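You operate a simulated robot arm through the tools that you are given. There is no shell and no other tool.

Carry out the task below with a simulated robot arm. There is one attempt and no reset: what you move stays moved.

TASK
Test the door lamp on the jig and sort it: Good or Reject.
Fine: plug it in and pull it out with the tester off, and leave the tester off; the lamps on the cart stay. Set down upright: door lamp.

It is judged by the outcome, as a careful person would: the job done as asked, and still so three seconds after it is handed in. It fails if anything else is knocked over, pushed out of place, dropped, spilled or broken.

THE ROBOT
A 6-joint arm with a two-finger gripper, fixed in place. Base frame: the origin is on the floor under the middle of its stand, x ahead of it, y to its left, z up; the work surface is at about z = 860. Readings come in mm, degrees, newtons and seconds.
It reaches about 1572 mm from its shoulder. Its first joint turns from -166.0 to 166.0 degrees. Payload 2.45 kg.
Tool frame: the origin (TCP) lies between the finger pads and is the grasp point; the fingertips stand 20 mm ahead of it; z points along the fingers, y is the line along which they close. The gripper opens to 140 mm; its body begins 168 mm behind the TCP.
Orientation is that of the tool frame in the base frame, as a unit quaternion [x, y, z, w]. With the fingers straight down and closing along the base's y, the tool's x points along the base's -x, its y along +y and its z along -z.

THE INTERFACE
- The arm moves only by the tool nudge_tool. Its argument "motion" is a list of rows, each a list of 7 numbers: the shift along the base's x, y, z in m, then the turn, a rotation vector about the base's x, y, z in rad, then the gripper command, from -1 (shut) to 1 (fully open), values between in proportion. In form: [[tx, ty, tz, rx, ry, rz, jaw], ...]. A call has 1 to 20 rows; each row is the pose to reach, as a shift and turn from the pose commanded when the call began. A row lasts 0.2 s, in which the tool goes at most 50 mm and 8.6 degrees; a call with a longer step from one row to the next is refused whole, and so is a gripper value outside its range. Where a pose cannot be reached the arm comes as near as it can. A force on the tool above 40 N (or 10 N above the force at the start of the call, whichever is more), or a blocked arm, ends the call early, and 0.2 s more pass. Each finger travels about 45 mm/s and halts on what it meets, pressing with about 42 N; the grip force reading is that of the motor and also rises with nothing between the fingers. The clock runs only during rows and for 0.2 s after the last one: add rows that repeat a pose to give the fingers time. It gives the time, the measured TCP pose, the force on the tool (base axes), the opening and the grip force at its end, in the units of the frame above (readings bear some noise), with the torque about the TCP (base axes, N m) and any sound that the robot's microphone picked up, and new pictures: "views" is both (left out), scene, wrist or none.
- Cameras (640 x 400 px; columns grow to the right, rows downward): "scene" is fixed at [48.4, 500.7, 1597.9]; the picture's right is [-0.39, -0.92, 0.00], its down [-0.55, 0.24, -0.80] and it looks along [0.74, -0.32, -0.60] (base axes); focal length 310 px, centre (320, 200). "wrist" rides on the gripper at [78, 11, -209] in the tool frame; the picture's right is [-0.14, 0.99, 0.00], its down [-0.92, -0.13, -0.37] and it looks along [-0.36, -0.05, 0.93] (tool axes); focal length 280 px, centre (320, 200). There is no depth. A picture from a camera that has moved, and an enlarged one, comes with that camera's place and axes in the base frame and with its lens.
- inspect(camera, box): a new picture of the part [left, top, right, bottom] of that camera's present view, enlarged. No time passes.
- sign_off(): hands the job in; it is judged then, once.

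Nothing tells you positions but the pictures and the camera data. Unless the task says otherwise, let go and move clear before handing in.

The tools are called as a command line: name --pt "numbers of a row" for each row, then --argument value for the rest, lists and objects as JSON in quotes. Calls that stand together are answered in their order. nudge_tool: Moves the arm, as the interface text tells. Its arguments: {"type":"object","properties":{"motion":{"type":"array"},"views":{"type":"string","enum":["both","scene","wrist","none"]}},"required":["motion"]} The other tools are called the same way: inspect (camera, box) takes an enlarged picture of a part of a camera's view; sign_off () hands the job in.

At the start:

```text
time_s: 0.0
position: [698.6, 53.8, 1193.4]
tool_rot: [0.0, 1.0, 0.0, 0.001]
wrist_force: [-0.4, -0.3, -0.7]
moment: [-0.03, 0.0, 0.0]
finger_gap: 140.1
gripper_force: 0.1
```

scene: 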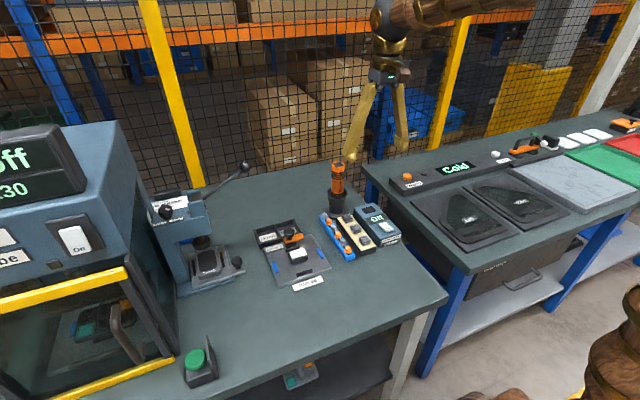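
wrist: 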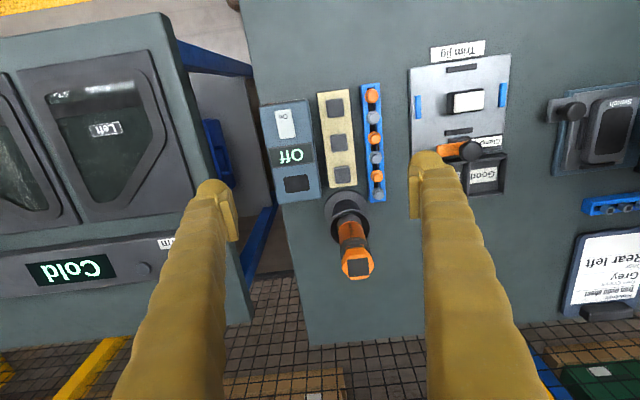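

I see a workbench with a trim jig (a white lamp held on it), a tester reading "Off", a strip of sockets, and a Good bin. I'll take enlarged pictures before moving anything.

inspect --camera "scene" --box '[240, 190, 420, 300]'

inspect --camera "wrist" --box '[240, 30, 540, 220]'

inspect --camera "scene" --box '[380, 100, 640, 260]'

inspect --camera "scene" --box '[0, 120, 260, 400]'

inspect --camera "wrist" --box '[400, 30, 640, 400]'

```text
3.56 times, centred on (330, 245) of scene
camera zoom: at [48.4, 500.7, 1597.9], right [-0.39, -0.92, 0.0], down [-0.55, 0.24, -0.8], along [0.74, -0.32, -0.6], focal length 1101 px, centre (284, 40)
```

zoom: 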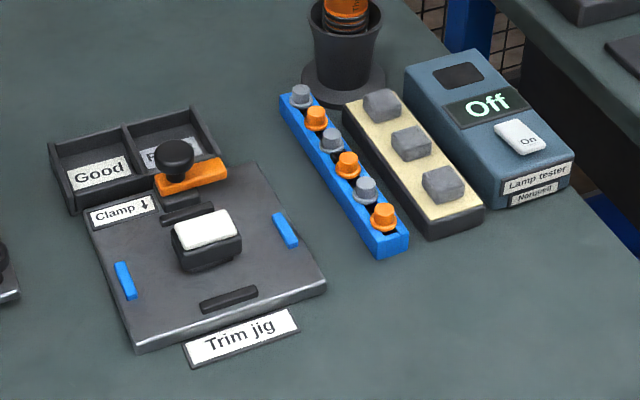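

```text
2.11 times, centred on (390, 125) of wrist
camera zoom: at [619.6, 64.0, 1401.5], right [0.14, 0.99, 0.0], down [0.92, -0.13, 0.37], along [0.37, -0.05, -0.93], focal length 590 px, centre (173, 358)
```

zoom: 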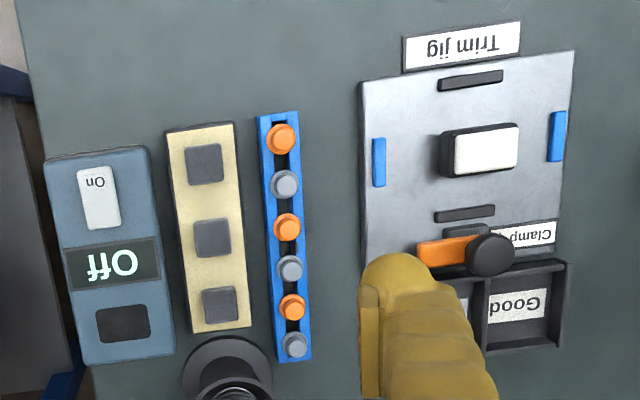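

```text
2.46 times, centred on (510, 180) of scene
camera zoom: at [48.4, 500.7, 1597.9], right [-0.39, -0.92, 0.0], down [-0.55, 0.24, -0.8], along [0.74, -0.32, -0.6], focal length 762 px, centre (-148, 249)
```

zoom: 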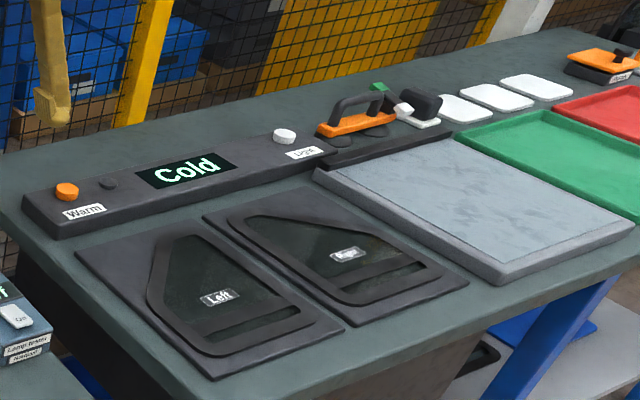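

```text
1.43 times, centred on (130, 260) of scene
camera zoom: at [48.4, 500.7, 1597.9], right [-0.39, -0.92, 0.0], down [-0.55, 0.24, -0.8], along [0.74, -0.32, -0.6], focal length 442 px, centre (591, 114)
```

zoom: 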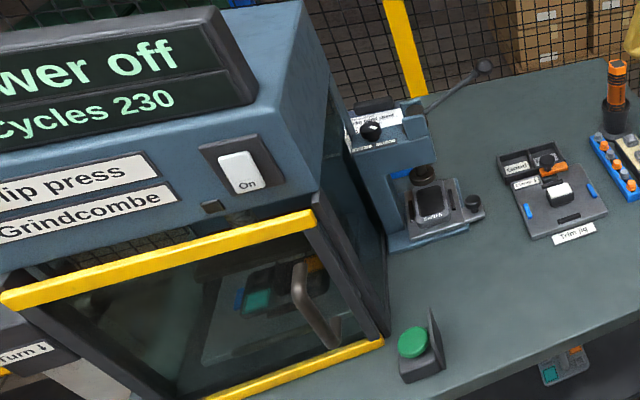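

```text
1.08 times, centred on (520, 215) of wrist (not enlarged: the box is as wide or as high as the picture)
camera zoom: at [619.6, 64.0, 1401.5], right [0.14, 0.99, 0.0], down [0.92, -0.13, 0.37], along [0.37, -0.05, -0.93], focal length 303 px, centre (104, 184)
```

zoom: 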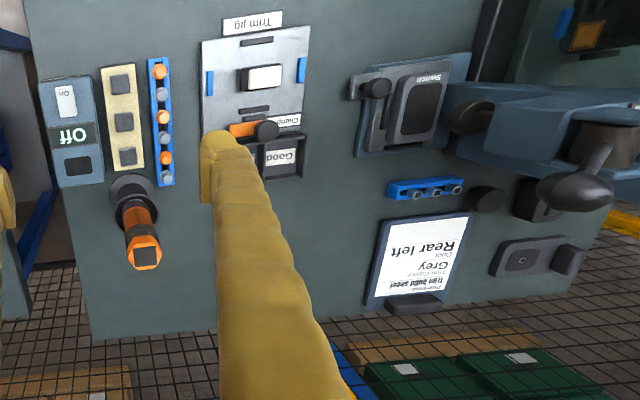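

The lamp (white lens, black body) sits on the jig at roughly (675, 305, 900). The tester is at about (720, 0), with a dark socket window at its far end and a rocker switch at its near end. I'll move above the jig for a closer look before touching anything.

nudge_tool --pt "-0.01 0.032 -0.0 0 0 0 1" --pt "-0.02 0.064 -0.01 0 0 0 1" --pt "-0.03 0.096 -0.03 0 0 0 1" --pt "-0.04 0.128 -0.05 0 0 0 1" --pt "-0.05 0.16 -0.07 0 0 0 1" --pt "-0.06 0.192 -0.09 0 0 0 1" --pt "-0.07 0.224 -0.11 0 0 0 1" --pt "-0.085 0.25 -0.13 0 0 0 1" --pt "-0.085 0.25 -0.14 0 0 0 1"

```text
time_s: 2.0
position: [613.4, 303.3, 1051.8]
tool_rot: [0.001, 1.0, 0.0, 0.001]
wrist_force: [0.1, 0.3, 0.6]
moment: [0.01, -0.01, -0.02]
finger_gap: 140.2
gripper_force: 0.0
camera wrist: at [535.2, 313.9, 1261.3], right [0.14, 0.99, 0.0], down [0.92, -0.13, 0.37], along [0.37, -0.05, -0.93], focal length 280 px, centre (320, 200)
```

scene: 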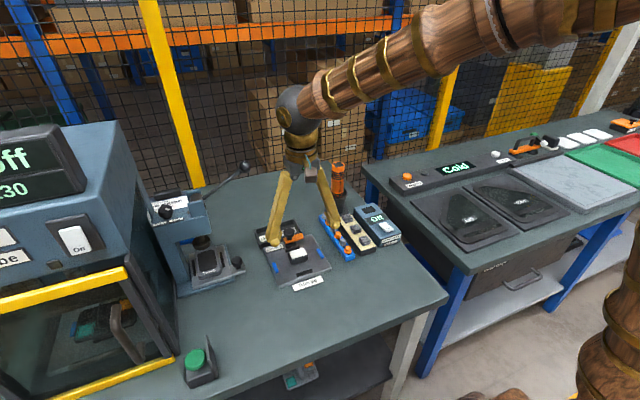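
wrist: 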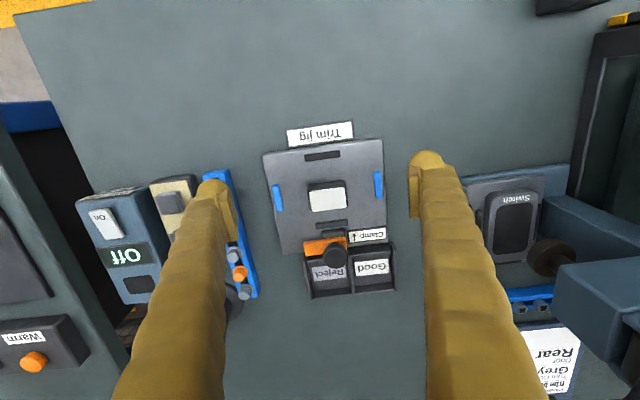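

inspect --camera "wrist" --box '[250, 110, 410, 310]'

inspect --camera "wrist" --box '[60, 160, 270, 320]'

inspect --camera "scene" --box '[250, 210, 340, 300]'

```text
2.00 times, centred on (330, 210) of wrist
camera zoom: at [535.2, 313.9, 1261.3], right [0.14, 0.99, 0.0], down [0.92, -0.13, 0.37], along [0.37, -0.05, -0.93], focal length 561 px, centre (300, 180)
```

zoom: 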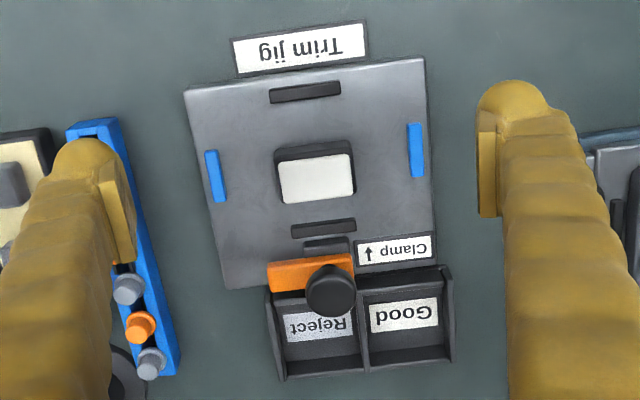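

```text
2.50 times, centred on (165, 240) of wrist
camera zoom: at [535.2, 313.9, 1261.3], right [0.14, 0.99, 0.0], down [0.92, -0.13, 0.37], along [0.37, -0.05, -0.93], focal length 701 px, centre (708, 100)
```

zoom: 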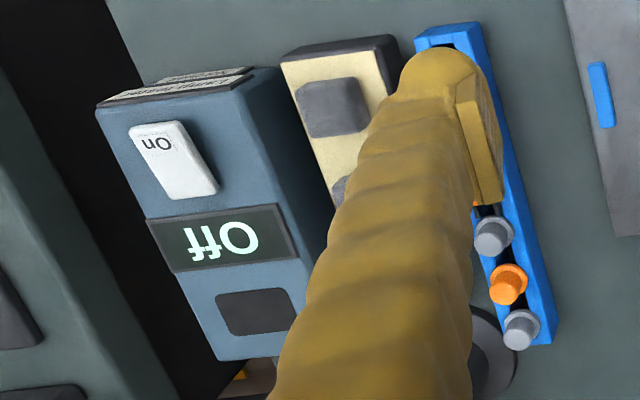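

```text
4.44 times, centred on (295, 255) of scene
camera zoom: at [48.4, 500.7, 1597.9], right [-0.39, -0.92, 0.0], down [-0.55, 0.24, -0.8], along [0.74, -0.32, -0.6], focal length 1377 px, centre (431, -44)
```

zoom: 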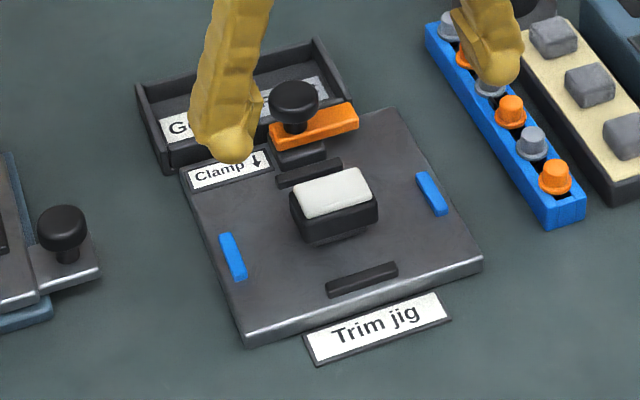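

The lamp looks free on the plate, with the orange clamp bar off to its far side. I'll zoom in on the lamp for its outline and orientation.

inspect --camera "wrist" --box '[288, 165, 368, 215]'

inspect --camera "scene" --box '[280, 235, 328, 265]'

inspect --camera "wrist" --box '[290, 215, 400, 300]'

```text
8.00 times, centred on (328, 190) of wrist
camera zoom: at [535.2, 313.9, 1261.3], right [0.14, 0.99, 0.0], down [0.92, -0.13, 0.37], along [0.37, -0.05, -0.93], focal length 2243 px, centre (256, 280)
```

zoom: 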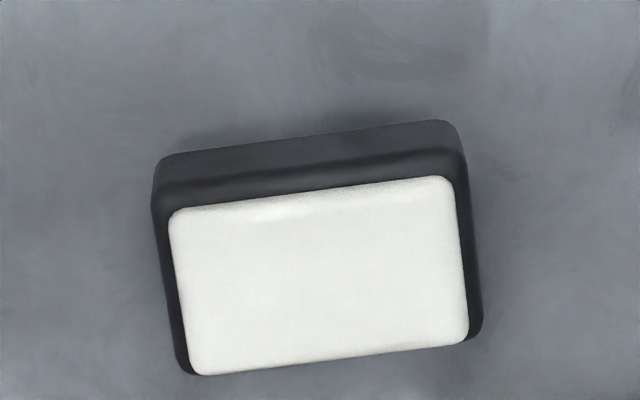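

```text
13.33 times, centred on (304, 250) of scene
camera zoom: at [48.4, 500.7, 1597.9], right [-0.39, -0.92, 0.0], down [-0.55, 0.24, -0.8], along [0.74, -0.32, -0.6], focal length 4130 px, centre (533, -467)
```

zoom: 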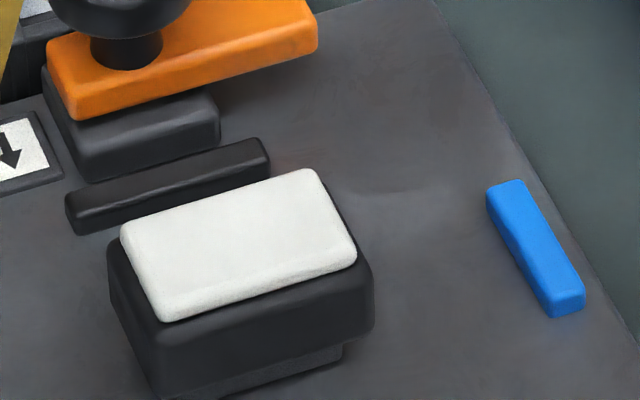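

```text
4.71 times, centred on (345, 258) of wrist
camera zoom: at [535.2, 313.9, 1261.3], right [0.14, 0.99, 0.0], down [0.92, -0.13, 0.37], along [0.37, -0.05, -0.93], focal length 1320 px, centre (202, -71)
```

zoom: 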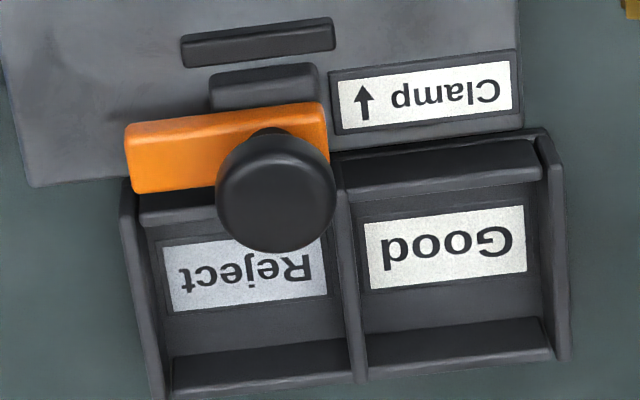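

The lamp is at about (677, 305) with its lens top near z≈906, long side along y, standing on a narrower plug base. Before gripping, I'll look at the tester and its socket up close.

nudge_tool --pt "0.006 -0.043 0 0 0 0 1" --pt "0.012 -0.086 0 0 0 0 1" --pt "0.018 -0.129 0 0 0 0 1" --pt "0.024 -0.172 0 0 0 0 1" --pt "0.03 -0.215 0 0 0 0 1" --pt "0.036 -0.258 0 0 0 0 1" --pt "0.042 -0.3 0 0 0 0 1" --pt "0.042 -0.3 0 0 0 0 1"

```text
time_s: 3.8
position: [655.8, 2.0, 1051.8]
tool_rot: [0.001, 1.0, 0.001, 0.001]
wrist_force: [0.6, 0.2, 0.2]
moment: [-0.02, 0.02, 0.01]
finger_gap: 139.8
gripper_force: 0.0
camera wrist: at [576.8, 13.8, 1261.0], right [0.14, 0.99, 0.0], down [0.92, -0.13, 0.37], along [0.37, -0.05, -0.93], focal length 280 px, centre (320, 200)
```

scene: 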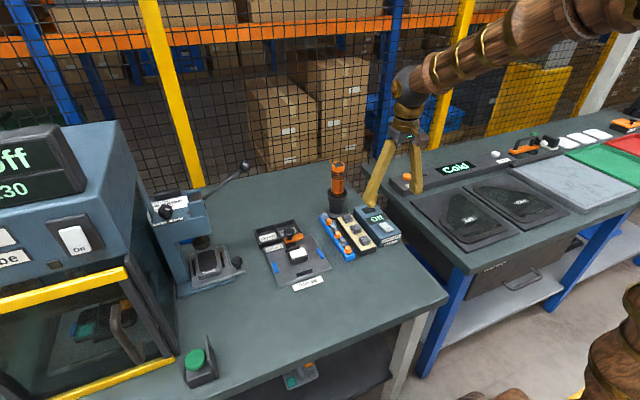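
wrist: 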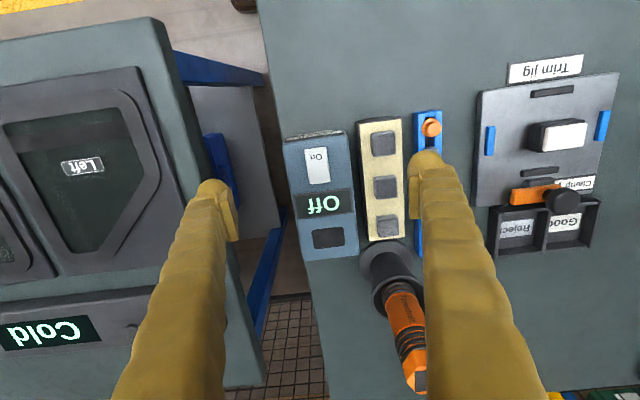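

inspect --camera "wrist" --box '[270, 125, 430, 270]'

inspect --camera "scene" --box '[340, 195, 410, 250]'

inspect --camera "scene" --box '[245, 210, 335, 270]'

inspect --camera "wrist" --box '[470, 60, 630, 260]'

```text
2.76 times, centred on (350, 198) of wrist
camera zoom: at [576.8, 13.8, 1261.0], right [0.14, 0.99, 0.0], down [0.92, -0.13, 0.37], along [0.37, -0.05, -0.93], focal length 774 px, centre (237, 207)
```

zoom: 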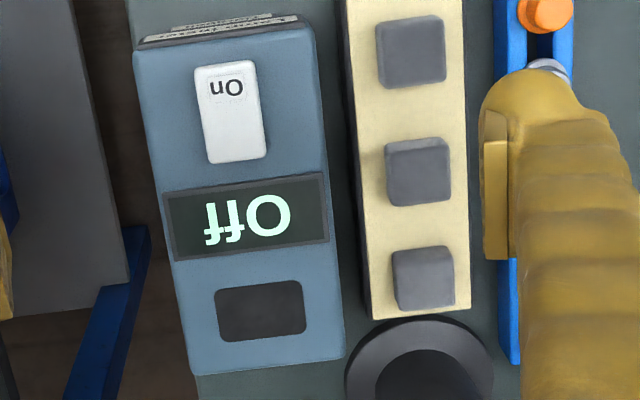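

```text
7.27 times, centred on (375, 222) of scene
camera zoom: at [48.4, 500.7, 1597.9], right [-0.39, -0.92, 0.0], down [-0.55, 0.24, -0.8], along [0.74, -0.32, -0.6], focal length 2253 px, centre (-80, 36)
```

zoom: 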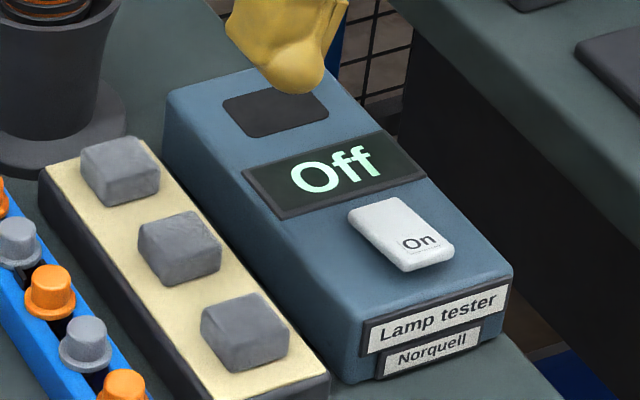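

```text
6.67 times, centred on (290, 240) of scene
camera zoom: at [48.4, 500.7, 1597.9], right [-0.39, -0.92, 0.0], down [-0.55, 0.24, -0.8], along [0.74, -0.32, -0.6], focal length 2065 px, centre (520, -67)
```

zoom: 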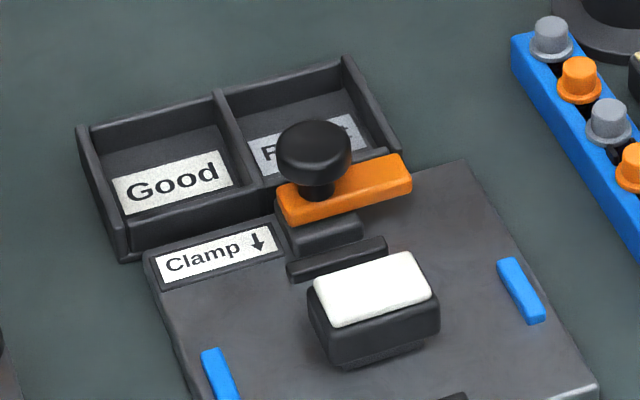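

```text
2.00 times, centred on (550, 160) of wrist
camera zoom: at [576.8, 13.8, 1261.0], right [0.14, 0.99, 0.0], down [0.92, -0.13, 0.37], along [0.37, -0.05, -0.93], focal length 561 px, centre (-140, 280)
```

zoom: 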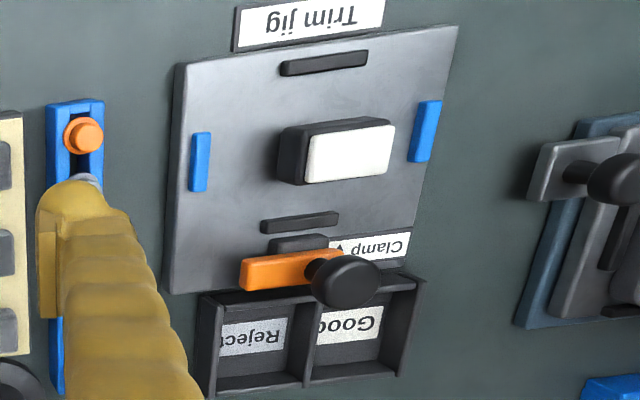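

The tester's socket is at about (779, -3) and roughly 46x31 mm, aligned with the lamp. The rocker switch spans x≈646–690 with its "On" end nearest and raised, and the Good/Reject bins are just beyond the jig. Next I'll go back above the lamp with the jaws partly closed and look again before descending.

nudge_tool --pt "0.003 0.044 0 0 0 0 0.6" --pt "0.006 0.088 0 0 0 0 0.2" --pt "0.009 0.132 0 0 0 0 0.2" --pt "0.012 0.176 0 0 0 0 0.2" --pt "0.015 0.22 0 0 0 0 0.2" --pt "0.018 0.264 0 0 0 0 0.2" --pt "0.021 0.303 -0.01 0 0 0 0.2" --pt "0.021 0.303 -0.05 0 0 0 0.2" --pt "0.021 0.303 -0.08 0 0 0 0.2" --pt "0.021 0.303 -0.08 0 0 0 0.2"

```text
time_s: 6.0
position: [676.2, 305.0, 971.7]
tool_rot: [0.0, 1.0, 0.0, 0.0]
wrist_force: [0.2, -0.2, 0.3]
moment: [-0.01, 0.01, 0.02]
finger_gap: 84.3
gripper_force: 0.0
camera wrist: at [597.6, 317.5, 1181.6], right [0.14, 0.99, 0.0], down [0.92, -0.13, 0.37], along [0.37, -0.05, -0.93], focal length 280 px, centre (320, 200)
```

scene: 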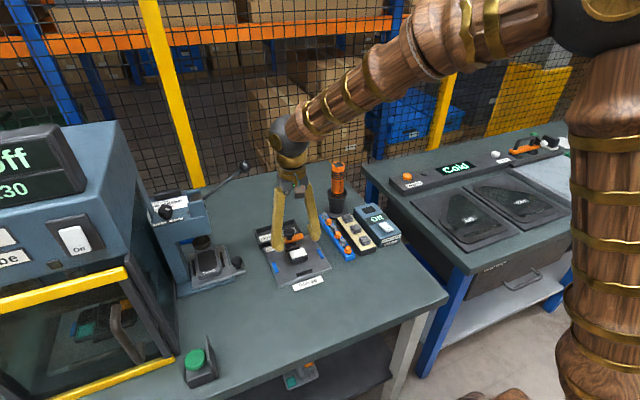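
wrist: 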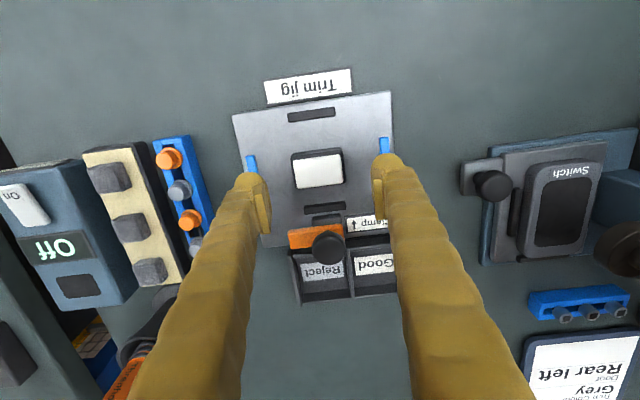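

inspect --camera "wrist" --box '[230, 130, 410, 240]'

inspect --camera "scene" --box '[250, 190, 340, 290]'

inspect --camera "wrist" --box '[270, 200, 410, 310]'

```text
3.56 times, centred on (320, 185) of wrist
camera zoom: at [597.6, 317.5, 1181.6], right [0.14, 0.99, 0.0], down [0.92, -0.13, 0.37], along [0.37, -0.05, -0.93], focal length 997 px, centre (320, 253)
```

zoom: 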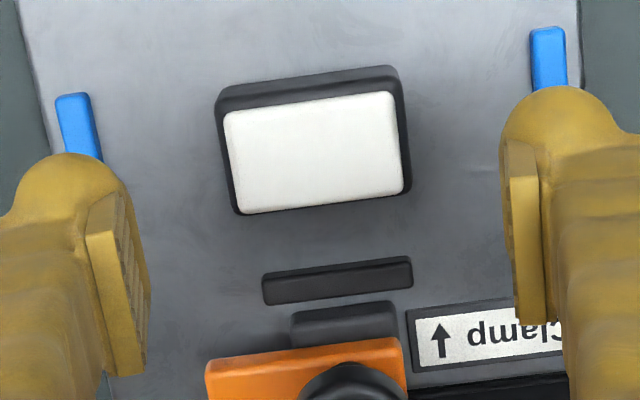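

```text
4.00 times, centred on (295, 240) of scene
camera zoom: at [48.4, 500.7, 1597.9], right [-0.39, -0.92, 0.0], down [-0.55, 0.24, -0.8], along [0.74, -0.32, -0.6], focal length 1239 px, centre (420, 40)
```

zoom: 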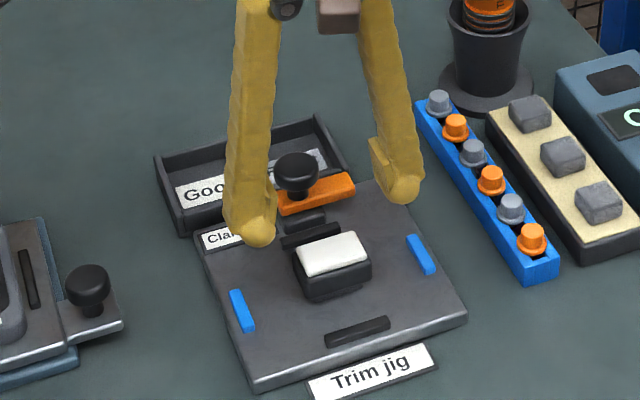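

```text
3.64 times, centred on (340, 255) of wrist
camera zoom: at [597.6, 317.5, 1181.6], right [0.14, 0.99, 0.0], down [0.92, -0.13, 0.37], along [0.37, -0.05, -0.93], focal length 1020 px, centre (247, 0)
```

zoom: 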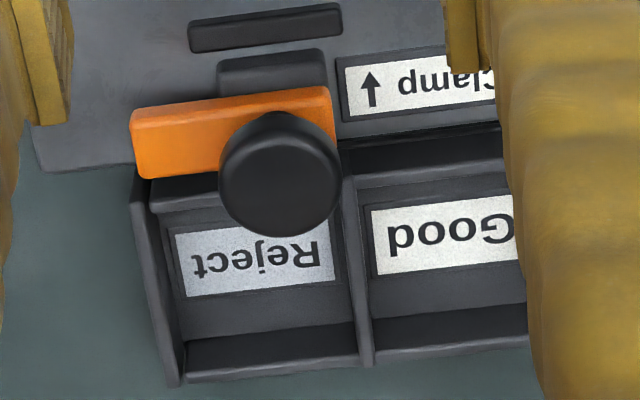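

The wrist and scene views agree on the lamp, and the bin wall tops come out near z≈879. I want the fingertip shape clearly before gripping, because the bin cells are narrow.

inspect --camera "scene" --box '[268, 205, 328, 270]'

inspect --camera "wrist" --box '[285, 145, 355, 195]'

```text
6.15 times, centred on (298, 238) of scene
camera zoom: at [48.4, 500.7, 1597.9], right [-0.39, -0.92, 0.0], down [-0.55, 0.24, -0.8], along [0.74, -0.32, -0.6], focal length 1906 px, centre (455, -31)
```

zoom: 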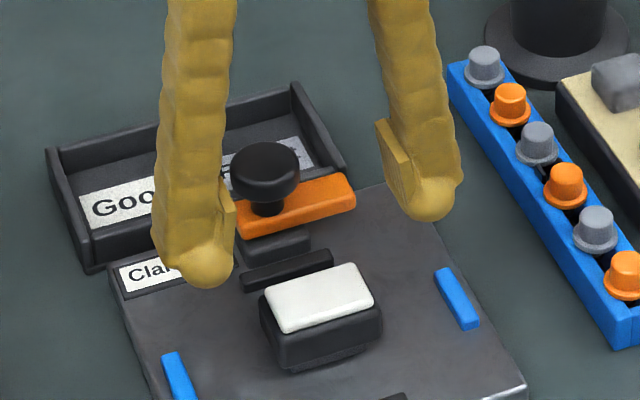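

```text
8.00 times, centred on (320, 170) of wrist
camera zoom: at [597.6, 317.5, 1181.6], right [0.14, 0.99, 0.0], down [0.92, -0.13, 0.37], along [0.37, -0.05, -0.93], focal length 2243 px, centre (320, 440)
```

zoom: 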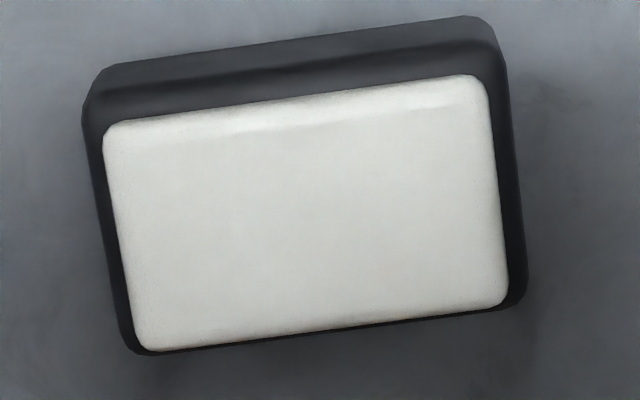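

The lamp's lens is centred under the tool at about (676, 304) with no visible yaw. I'll descend to a TCP height of about 906, which keeps the fingertips clear of the plate.

nudge_tool --pt "0 0 -0.03 0 0 0 0.2" --pt "0 0 -0.055 0 0 0 0.2" --pt "0 0 -0.066 0 0 0 0.2" --pt "0 0 -0.066 0 0 0 0.2"

```text
time_s: 7.0
position: [677.0, 306.1, 906.9]
tool_rot: [0.0, 1.0, -0.001, 0.0]
wrist_force: [-0.1, -0.1, -0.1]
moment: [0.0, -0.01, 0.0]
finger_gap: 84.0
gripper_force: 0.1
camera wrist: at [597.3, 317.2, 1115.7], right [0.14, 0.99, 0.0], down [0.92, -0.13, 0.37], along [0.37, -0.05, -0.93], focal length 280 px, centre (320, 200)
```

scene: 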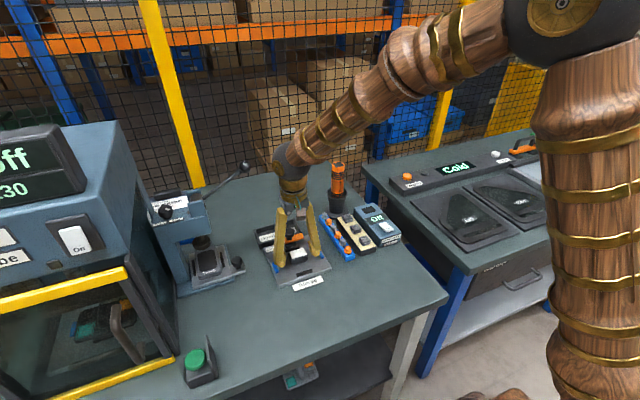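
wrist: 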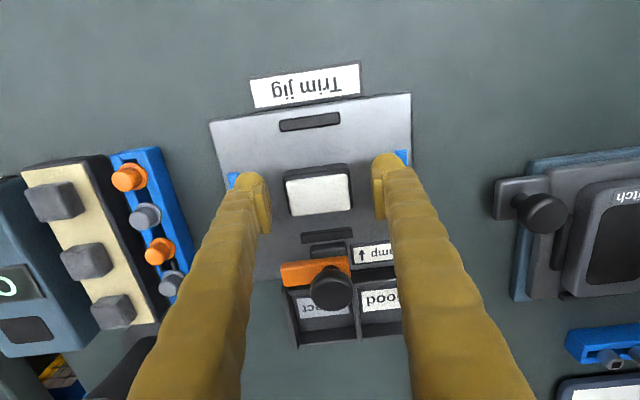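

The lamp is centred between the fingers with nothing touching. Closing now.

nudge_tool --pt "0 0 0 0 0 0 -0.1" --pt "0 0 0 0 0 0 -0.4" --pt "0 0 0 0 0 0 -1" --pt "0 0 0 0 0 0 -1" --pt "0 0 0 0 0 0 -1"

inspect --camera "scene" --box '[268, 205, 328, 270]'

inspect --camera "wrist" --box '[260, 140, 390, 230]'

```text
time_s: 8.2
position: [677.2, 304.6, 906.5]
tool_rot: [0.0, 1.0, 0.0, 0.0]
wrist_force: [-0.2, 0.7, -0.5]
moment: [0.01, -0.01, 0.04]
finger_gap: 52.1
gripper_force: 41.9
camera wrist: at [597.3, 317.2, 1115.8], right [0.14, 0.99, 0.0], down [0.92, -0.13, 0.37], along [0.37, -0.05, -0.93], focal length 280 px, centre (320, 200)
```

scene: 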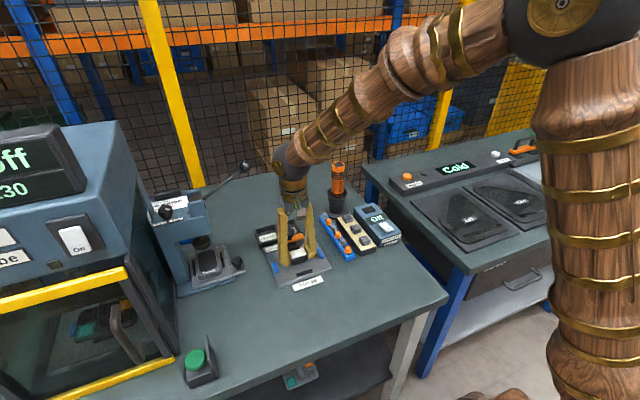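
wrist: 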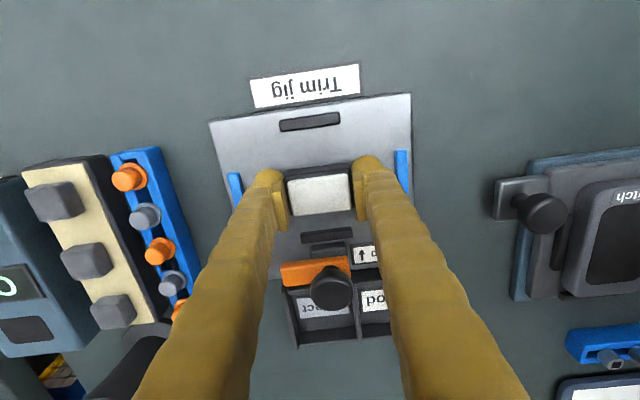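

```text
6.15 times, centred on (298, 238) of scene
camera zoom: at [48.4, 500.7, 1597.9], right [-0.39, -0.92, 0.0], down [-0.55, 0.24, -0.8], along [0.74, -0.32, -0.6], focal length 1906 px, centre (455, -31)
```

zoom: 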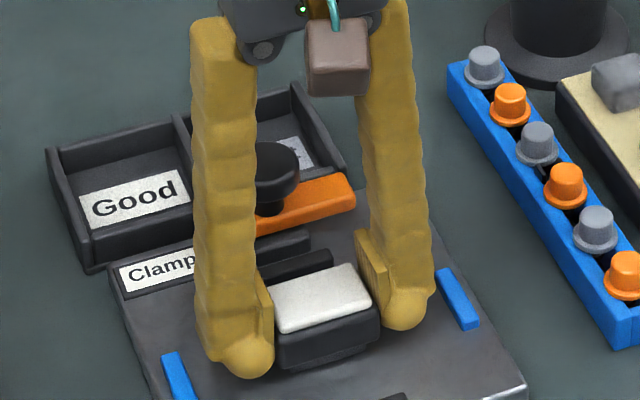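

```text
4.44 times, centred on (325, 185) of wrist
camera zoom: at [597.3, 317.2, 1115.8], right [0.14, 0.99, 0.0], down [0.92, -0.13, 0.37], along [0.37, -0.05, -0.93], focal length 1246 px, centre (298, 267)
```

zoom: 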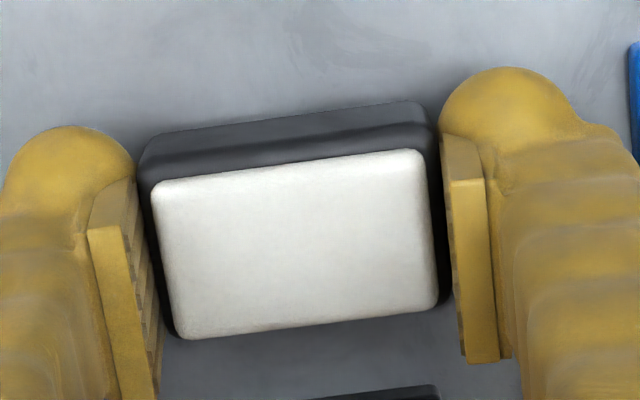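

The grip is solid at 52.1 mm and 42 N. I'll lift slightly to confirm the jig isn't holding the lamp.

nudge_tool --pt "0 0 0.005 0 0 0 -1" --pt "0 0 0.015 0 0 0 -1" --pt "0 0 0.03 0 0 0 -1" --pt "0 0 0.06 0 0 0 -1" --pt "0 0 0.1 0 0 0 -1" --pt "0 0 0.1 0 0 0 -1"

inspect --camera "scene" --box '[258, 195, 338, 270]'

inspect --camera "wrist" --box '[260, 140, 390, 230]'

```text
time_s: 9.6
position: [678.0, 305.1, 1007.6]
tool_rot: [0.0, 1.0, 0.001, 0.0]
wrist_force: [-1.1, 0.7, -0.9]
moment: [0.0, -0.02, -0.02]
finger_gap: 0.0
gripper_force: 29.1
camera wrist: at [598.2, 317.0, 1216.6], right [0.14, 0.99, 0.0], down [0.92, -0.13, 0.37], along [0.37, -0.05, -0.93], focal length 280 px, centre (320, 200)
```

scene: 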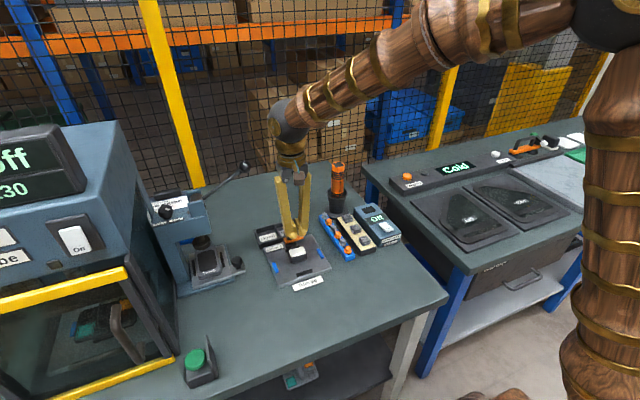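
wrist: 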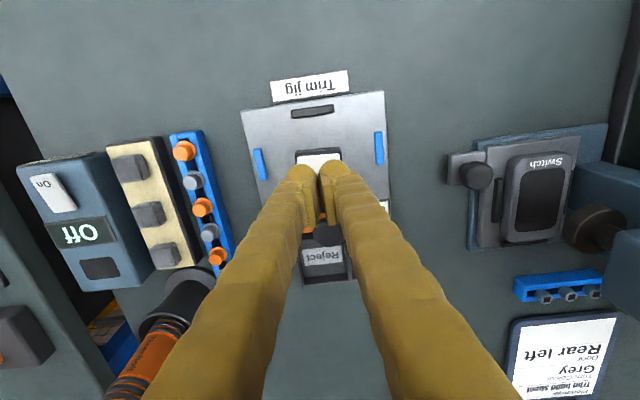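

```text
5.33 times, centred on (298, 232) of scene
camera zoom: at [48.4, 500.7, 1597.9], right [-0.39, -0.92, 0.0], down [-0.55, 0.24, -0.8], along [0.74, -0.32, -0.6], focal length 1652 px, centre (437, 27)
```

zoom: 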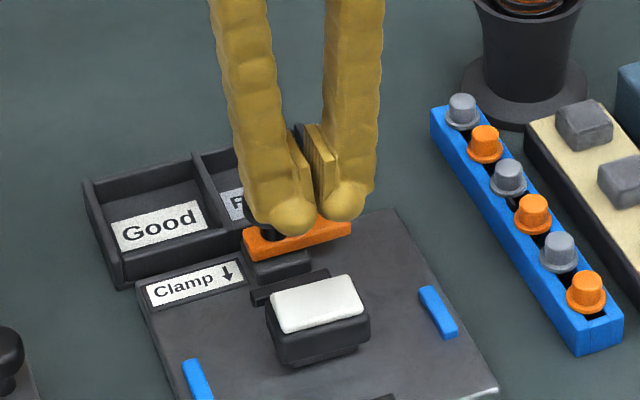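

```text
4.44 times, centred on (325, 185) of wrist
camera zoom: at [598.2, 317.0, 1216.6], right [0.14, 0.99, 0.0], down [0.92, -0.13, 0.37], along [0.37, -0.05, -0.93], focal length 1246 px, centre (298, 267)
```

zoom: 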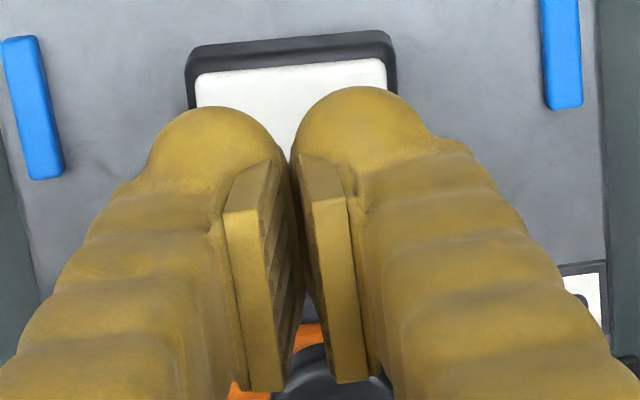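

The fingers slid off and the lamp is still on the jig, so something is holding it or the pads slipped. I'll compare the lamp and clamp with the earlier close-ups to see whether anything moved.

inspect --camera "scene" --box '[280, 235, 328, 265]'

inspect --camera "scene" --box '[260, 215, 320, 260]'

```text
13.33 times, centred on (304, 250) of scene
camera zoom: at [48.4, 500.7, 1597.9], right [-0.39, -0.92, 0.0], down [-0.55, 0.24, -0.8], along [0.74, -0.32, -0.6], focal length 4130 px, centre (533, -467)
```

zoom: 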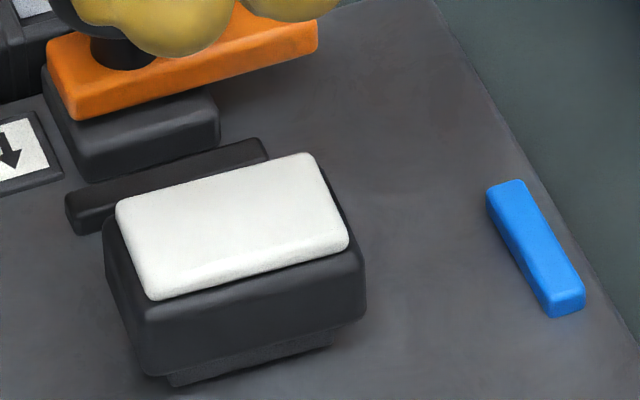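

```text
8.89 times, centred on (290, 238) of scene
camera zoom: at [48.4, 500.7, 1597.9], right [-0.39, -0.92, 0.0], down [-0.55, 0.24, -0.8], along [0.74, -0.32, -0.6], focal length 2753 px, centre (587, -133)
```

zoom: 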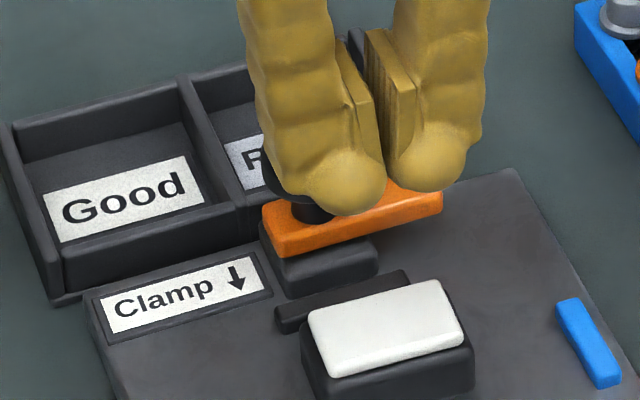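

The lamp rose about 5 mm and now sits slightly tilted, so it is a snug fit in a seat on the jig rather than clamped; the orange bar isn't touching it. I'll reopen and come down for another look before regripping on more of the body.

nudge_tool --pt "0 0 0 0 0 0 -0.3" --pt "0 0 0 0 0 0 0.2" --pt "0 0 0 0 0 0 0.2" --pt "0 0 0 0 0 0 0.2" --pt "0 0 -0.03 0 0 0 0.2" --pt "0 0 -0.045 0 0 0 0.2" --pt "0 0 -0.045 0 0 0 0.2" --views "wrist"

inspect --camera "wrist" --box '[285, 145, 355, 195]'

inspect --camera "scene" --box '[280, 235, 328, 265]'

```text
time_s: 11.2
position: [676.6, 305.3, 962.1]
tool_rot: [0.0, 1.0, 0.0, 0.001]
wrist_force: [1.2, -0.1, -0.1]
moment: [0.02, 0.03, 0.0]
finger_gap: 84.0
gripper_force: 0.0
camera wrist: at [597.7, 317.0, 1170.8], right [0.14, 0.99, 0.0], down [0.92, -0.13, 0.37], along [0.37, -0.05, -0.93], focal length 280 px, centre (320, 200)
```

wrist: 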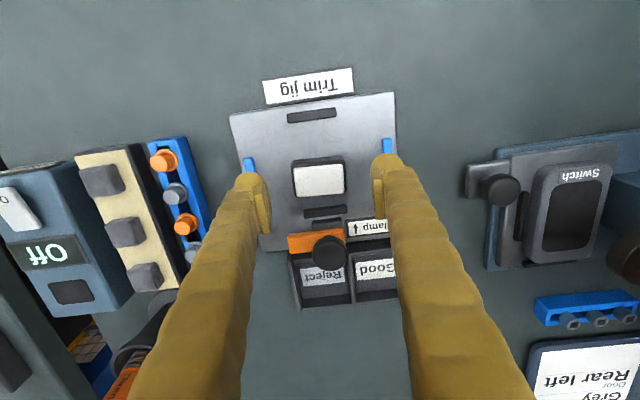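

```text
8.00 times, centred on (320, 170) of wrist
camera zoom: at [597.7, 317.0, 1170.8], right [0.14, 0.99, 0.0], down [0.92, -0.13, 0.37], along [0.37, -0.05, -0.93], focal length 2243 px, centre (320, 440)
```

zoom: 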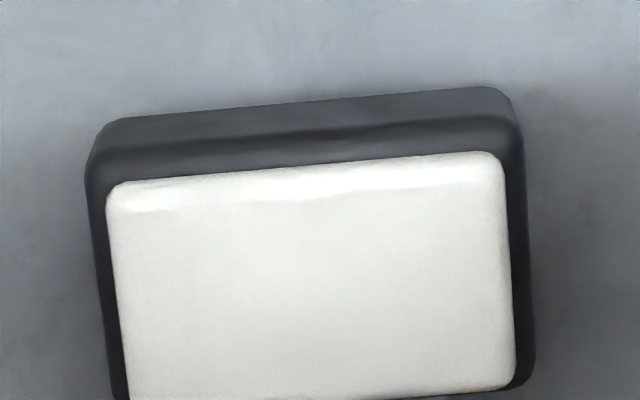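

```text
13.33 times, centred on (304, 250) of scene
camera zoom: at [48.4, 500.7, 1597.9], right [-0.39, -0.92, 0.0], down [-0.55, 0.24, -0.8], along [0.74, -0.32, -0.6], focal length 4130 px, centre (533, -467)
```

zoom: 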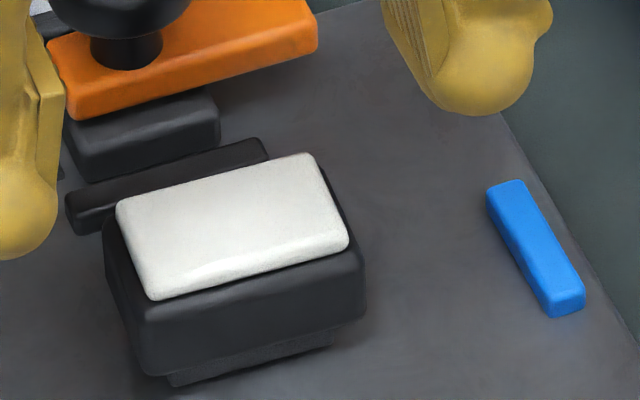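

The lamp wasn't seated in a pocket: it slipped from a shallow grip and landed upright, shifted about 6 mm in +x and turned roughly -2.6°. I'll regrip deeper, matching that offset and yaw, with the tips just above the plate.

nudge_tool --pt "0.003 -0.001 -0.015 0 0 -0.025 0.2" --pt "0.005 -0.001 -0.035 0 0 -0.045 0.2" --pt "0.005 -0.001 -0.055 0 0 -0.045 0.2" --pt "0.005 -0.001 -0.0625 0 0 -0.045 0.2" --pt "0.005 -0.001 -0.0625 0 0 -0.045 0.2"

inspect --camera "scene" --box '[268, 220, 328, 270]'

inspect --camera "wrist" --box '[240, 140, 400, 240]'

```text
time_s: 12.4
position: [682.5, 304.3, 898.0]
tool_rot: [0.023, 1.0, 0.0, 0.0]
wrist_force: [0.3, 0.0, -0.5]
moment: [-0.04, -0.01, 0.0]
finger_gap: 83.7
gripper_force: 0.1
camera wrist: at [603.4, 319.8, 1108.0], right [0.18, 0.98, 0.0], down [0.91, -0.17, 0.37], along [0.36, -0.07, -0.93], focal length 280 px, centre (320, 200)
```

scene: 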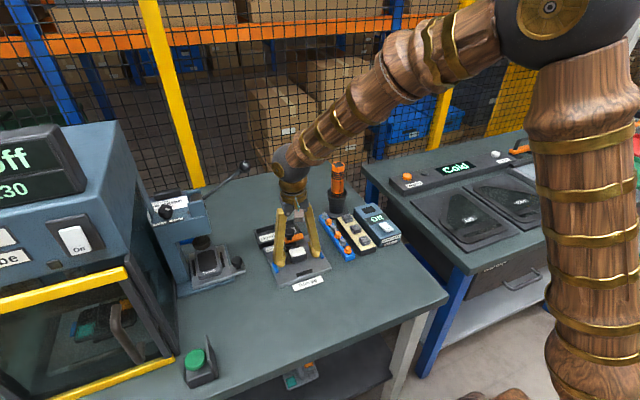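
wrist: 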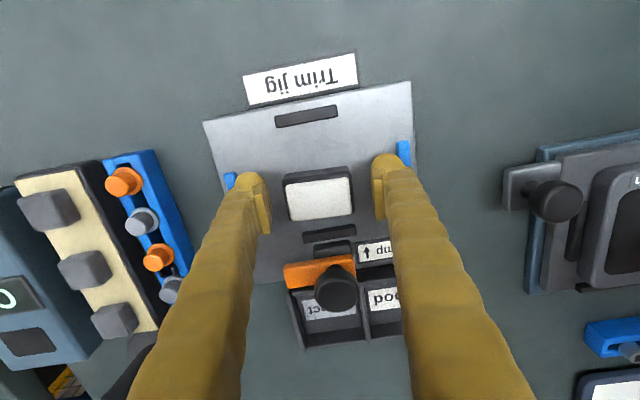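

```text
8.00 times, centred on (298, 245) of scene
camera zoom: at [48.4, 500.7, 1597.9], right [-0.39, -0.92, 0.0], down [-0.55, 0.24, -0.8], along [0.74, -0.32, -0.6], focal length 2478 px, centre (496, -160)
```

zoom: 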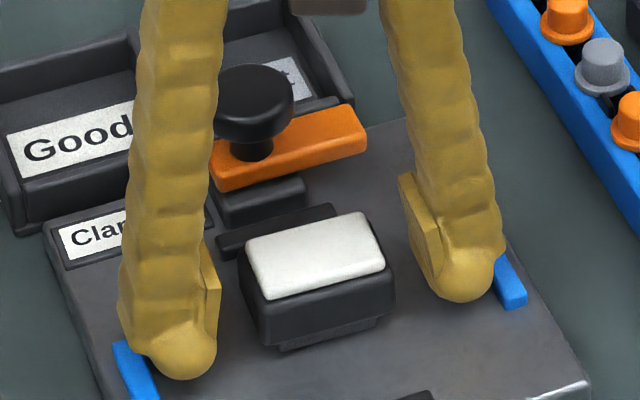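

```text
4.00 times, centred on (320, 190) of wrist
camera zoom: at [603.4, 319.8, 1108.0], right [0.18, 0.98, 0.0], down [0.91, -0.17, 0.37], along [0.36, -0.07, -0.93], focal length 1122 px, centre (320, 240)
```

zoom: 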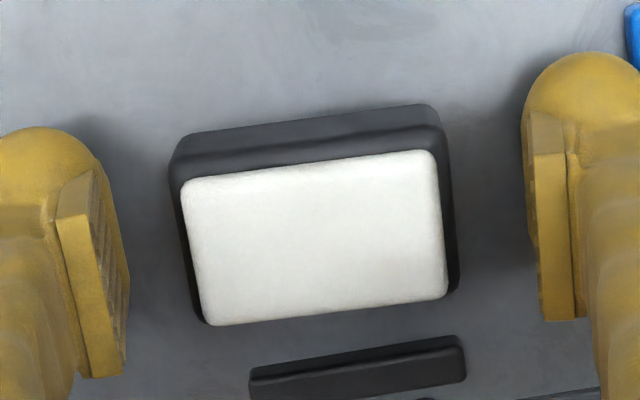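

The pads now overlap the body by about 13 mm; the earlier grip only caught the top rounded edge. Closing and lifting slowly.

nudge_tool --pt "0 0 0 0 0 0 -0.1" --pt "0 0 0 0 0 0 -0.4" --pt "0 0 0 0 0 0 -1" --pt "0 0 0 0 0 0 -1" --pt "0 0 0 0 0 0 -1" --pt "0 0 0.001 0 0 0 -1" --pt "0 0 0.002 0 0 0 -1" --pt "0 0 0.004 0 0 0 -1" --pt "0 0 0.006 0 0 0 -1"

inspect --camera "scene" --box '[268, 220, 328, 270]'

inspect --camera "wrist" --box '[260, 140, 380, 230]'

```text
time_s: 14.4
position: [682.6, 305.3, 905.5]
tool_rot: [0.022, 1.0, 0.001, 0.002]
wrist_force: [0.4, -0.5, -1.0]
moment: [0.03, -0.03, 0.02]
finger_gap: 52.4
gripper_force: 41.8
camera wrist: at [603.7, 319.6, 1114.1], right [0.18, 0.98, 0.0], down [0.91, -0.17, 0.37], along [0.36, -0.07, -0.93], focal length 280 px, centre (320, 200)
```

scene: 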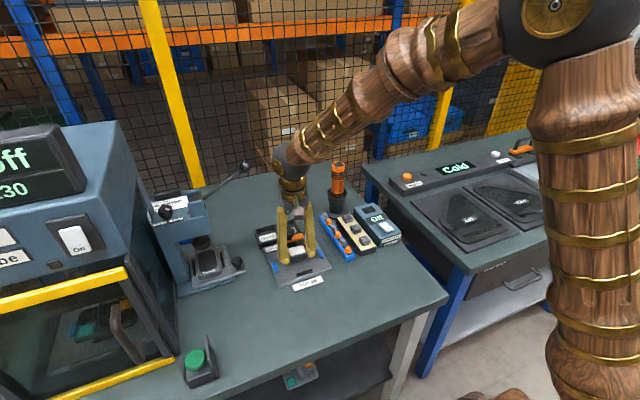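
wrist: 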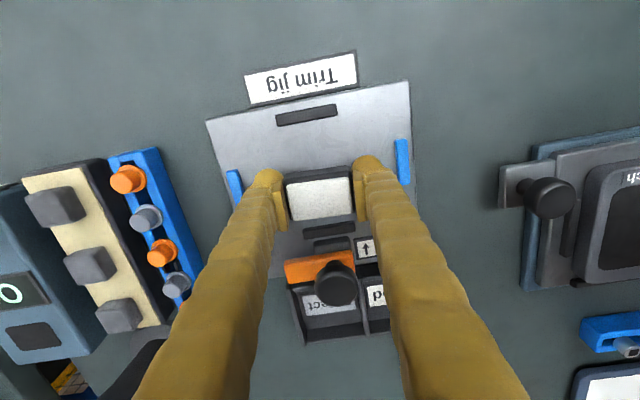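

```text
8.00 times, centred on (298, 245) of scene
camera zoom: at [48.4, 500.7, 1597.9], right [-0.39, -0.92, 0.0], down [-0.55, 0.24, -0.8], along [0.74, -0.32, -0.6], focal length 2478 px, centre (496, -160)
```

zoom: 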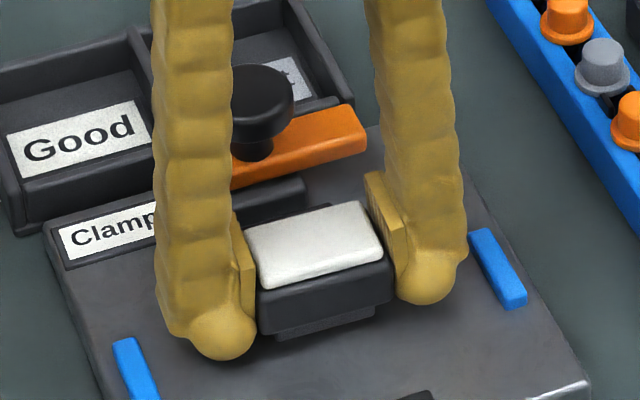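

```text
4.44 times, centred on (320, 185) of wrist
camera zoom: at [603.7, 319.6, 1114.1], right [0.18, 0.98, 0.0], down [0.91, -0.17, 0.37], along [0.36, -0.07, -0.93], focal length 1246 px, centre (320, 267)
```

zoom: 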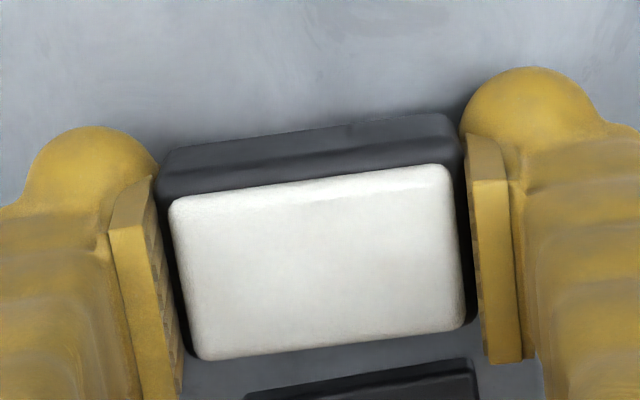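

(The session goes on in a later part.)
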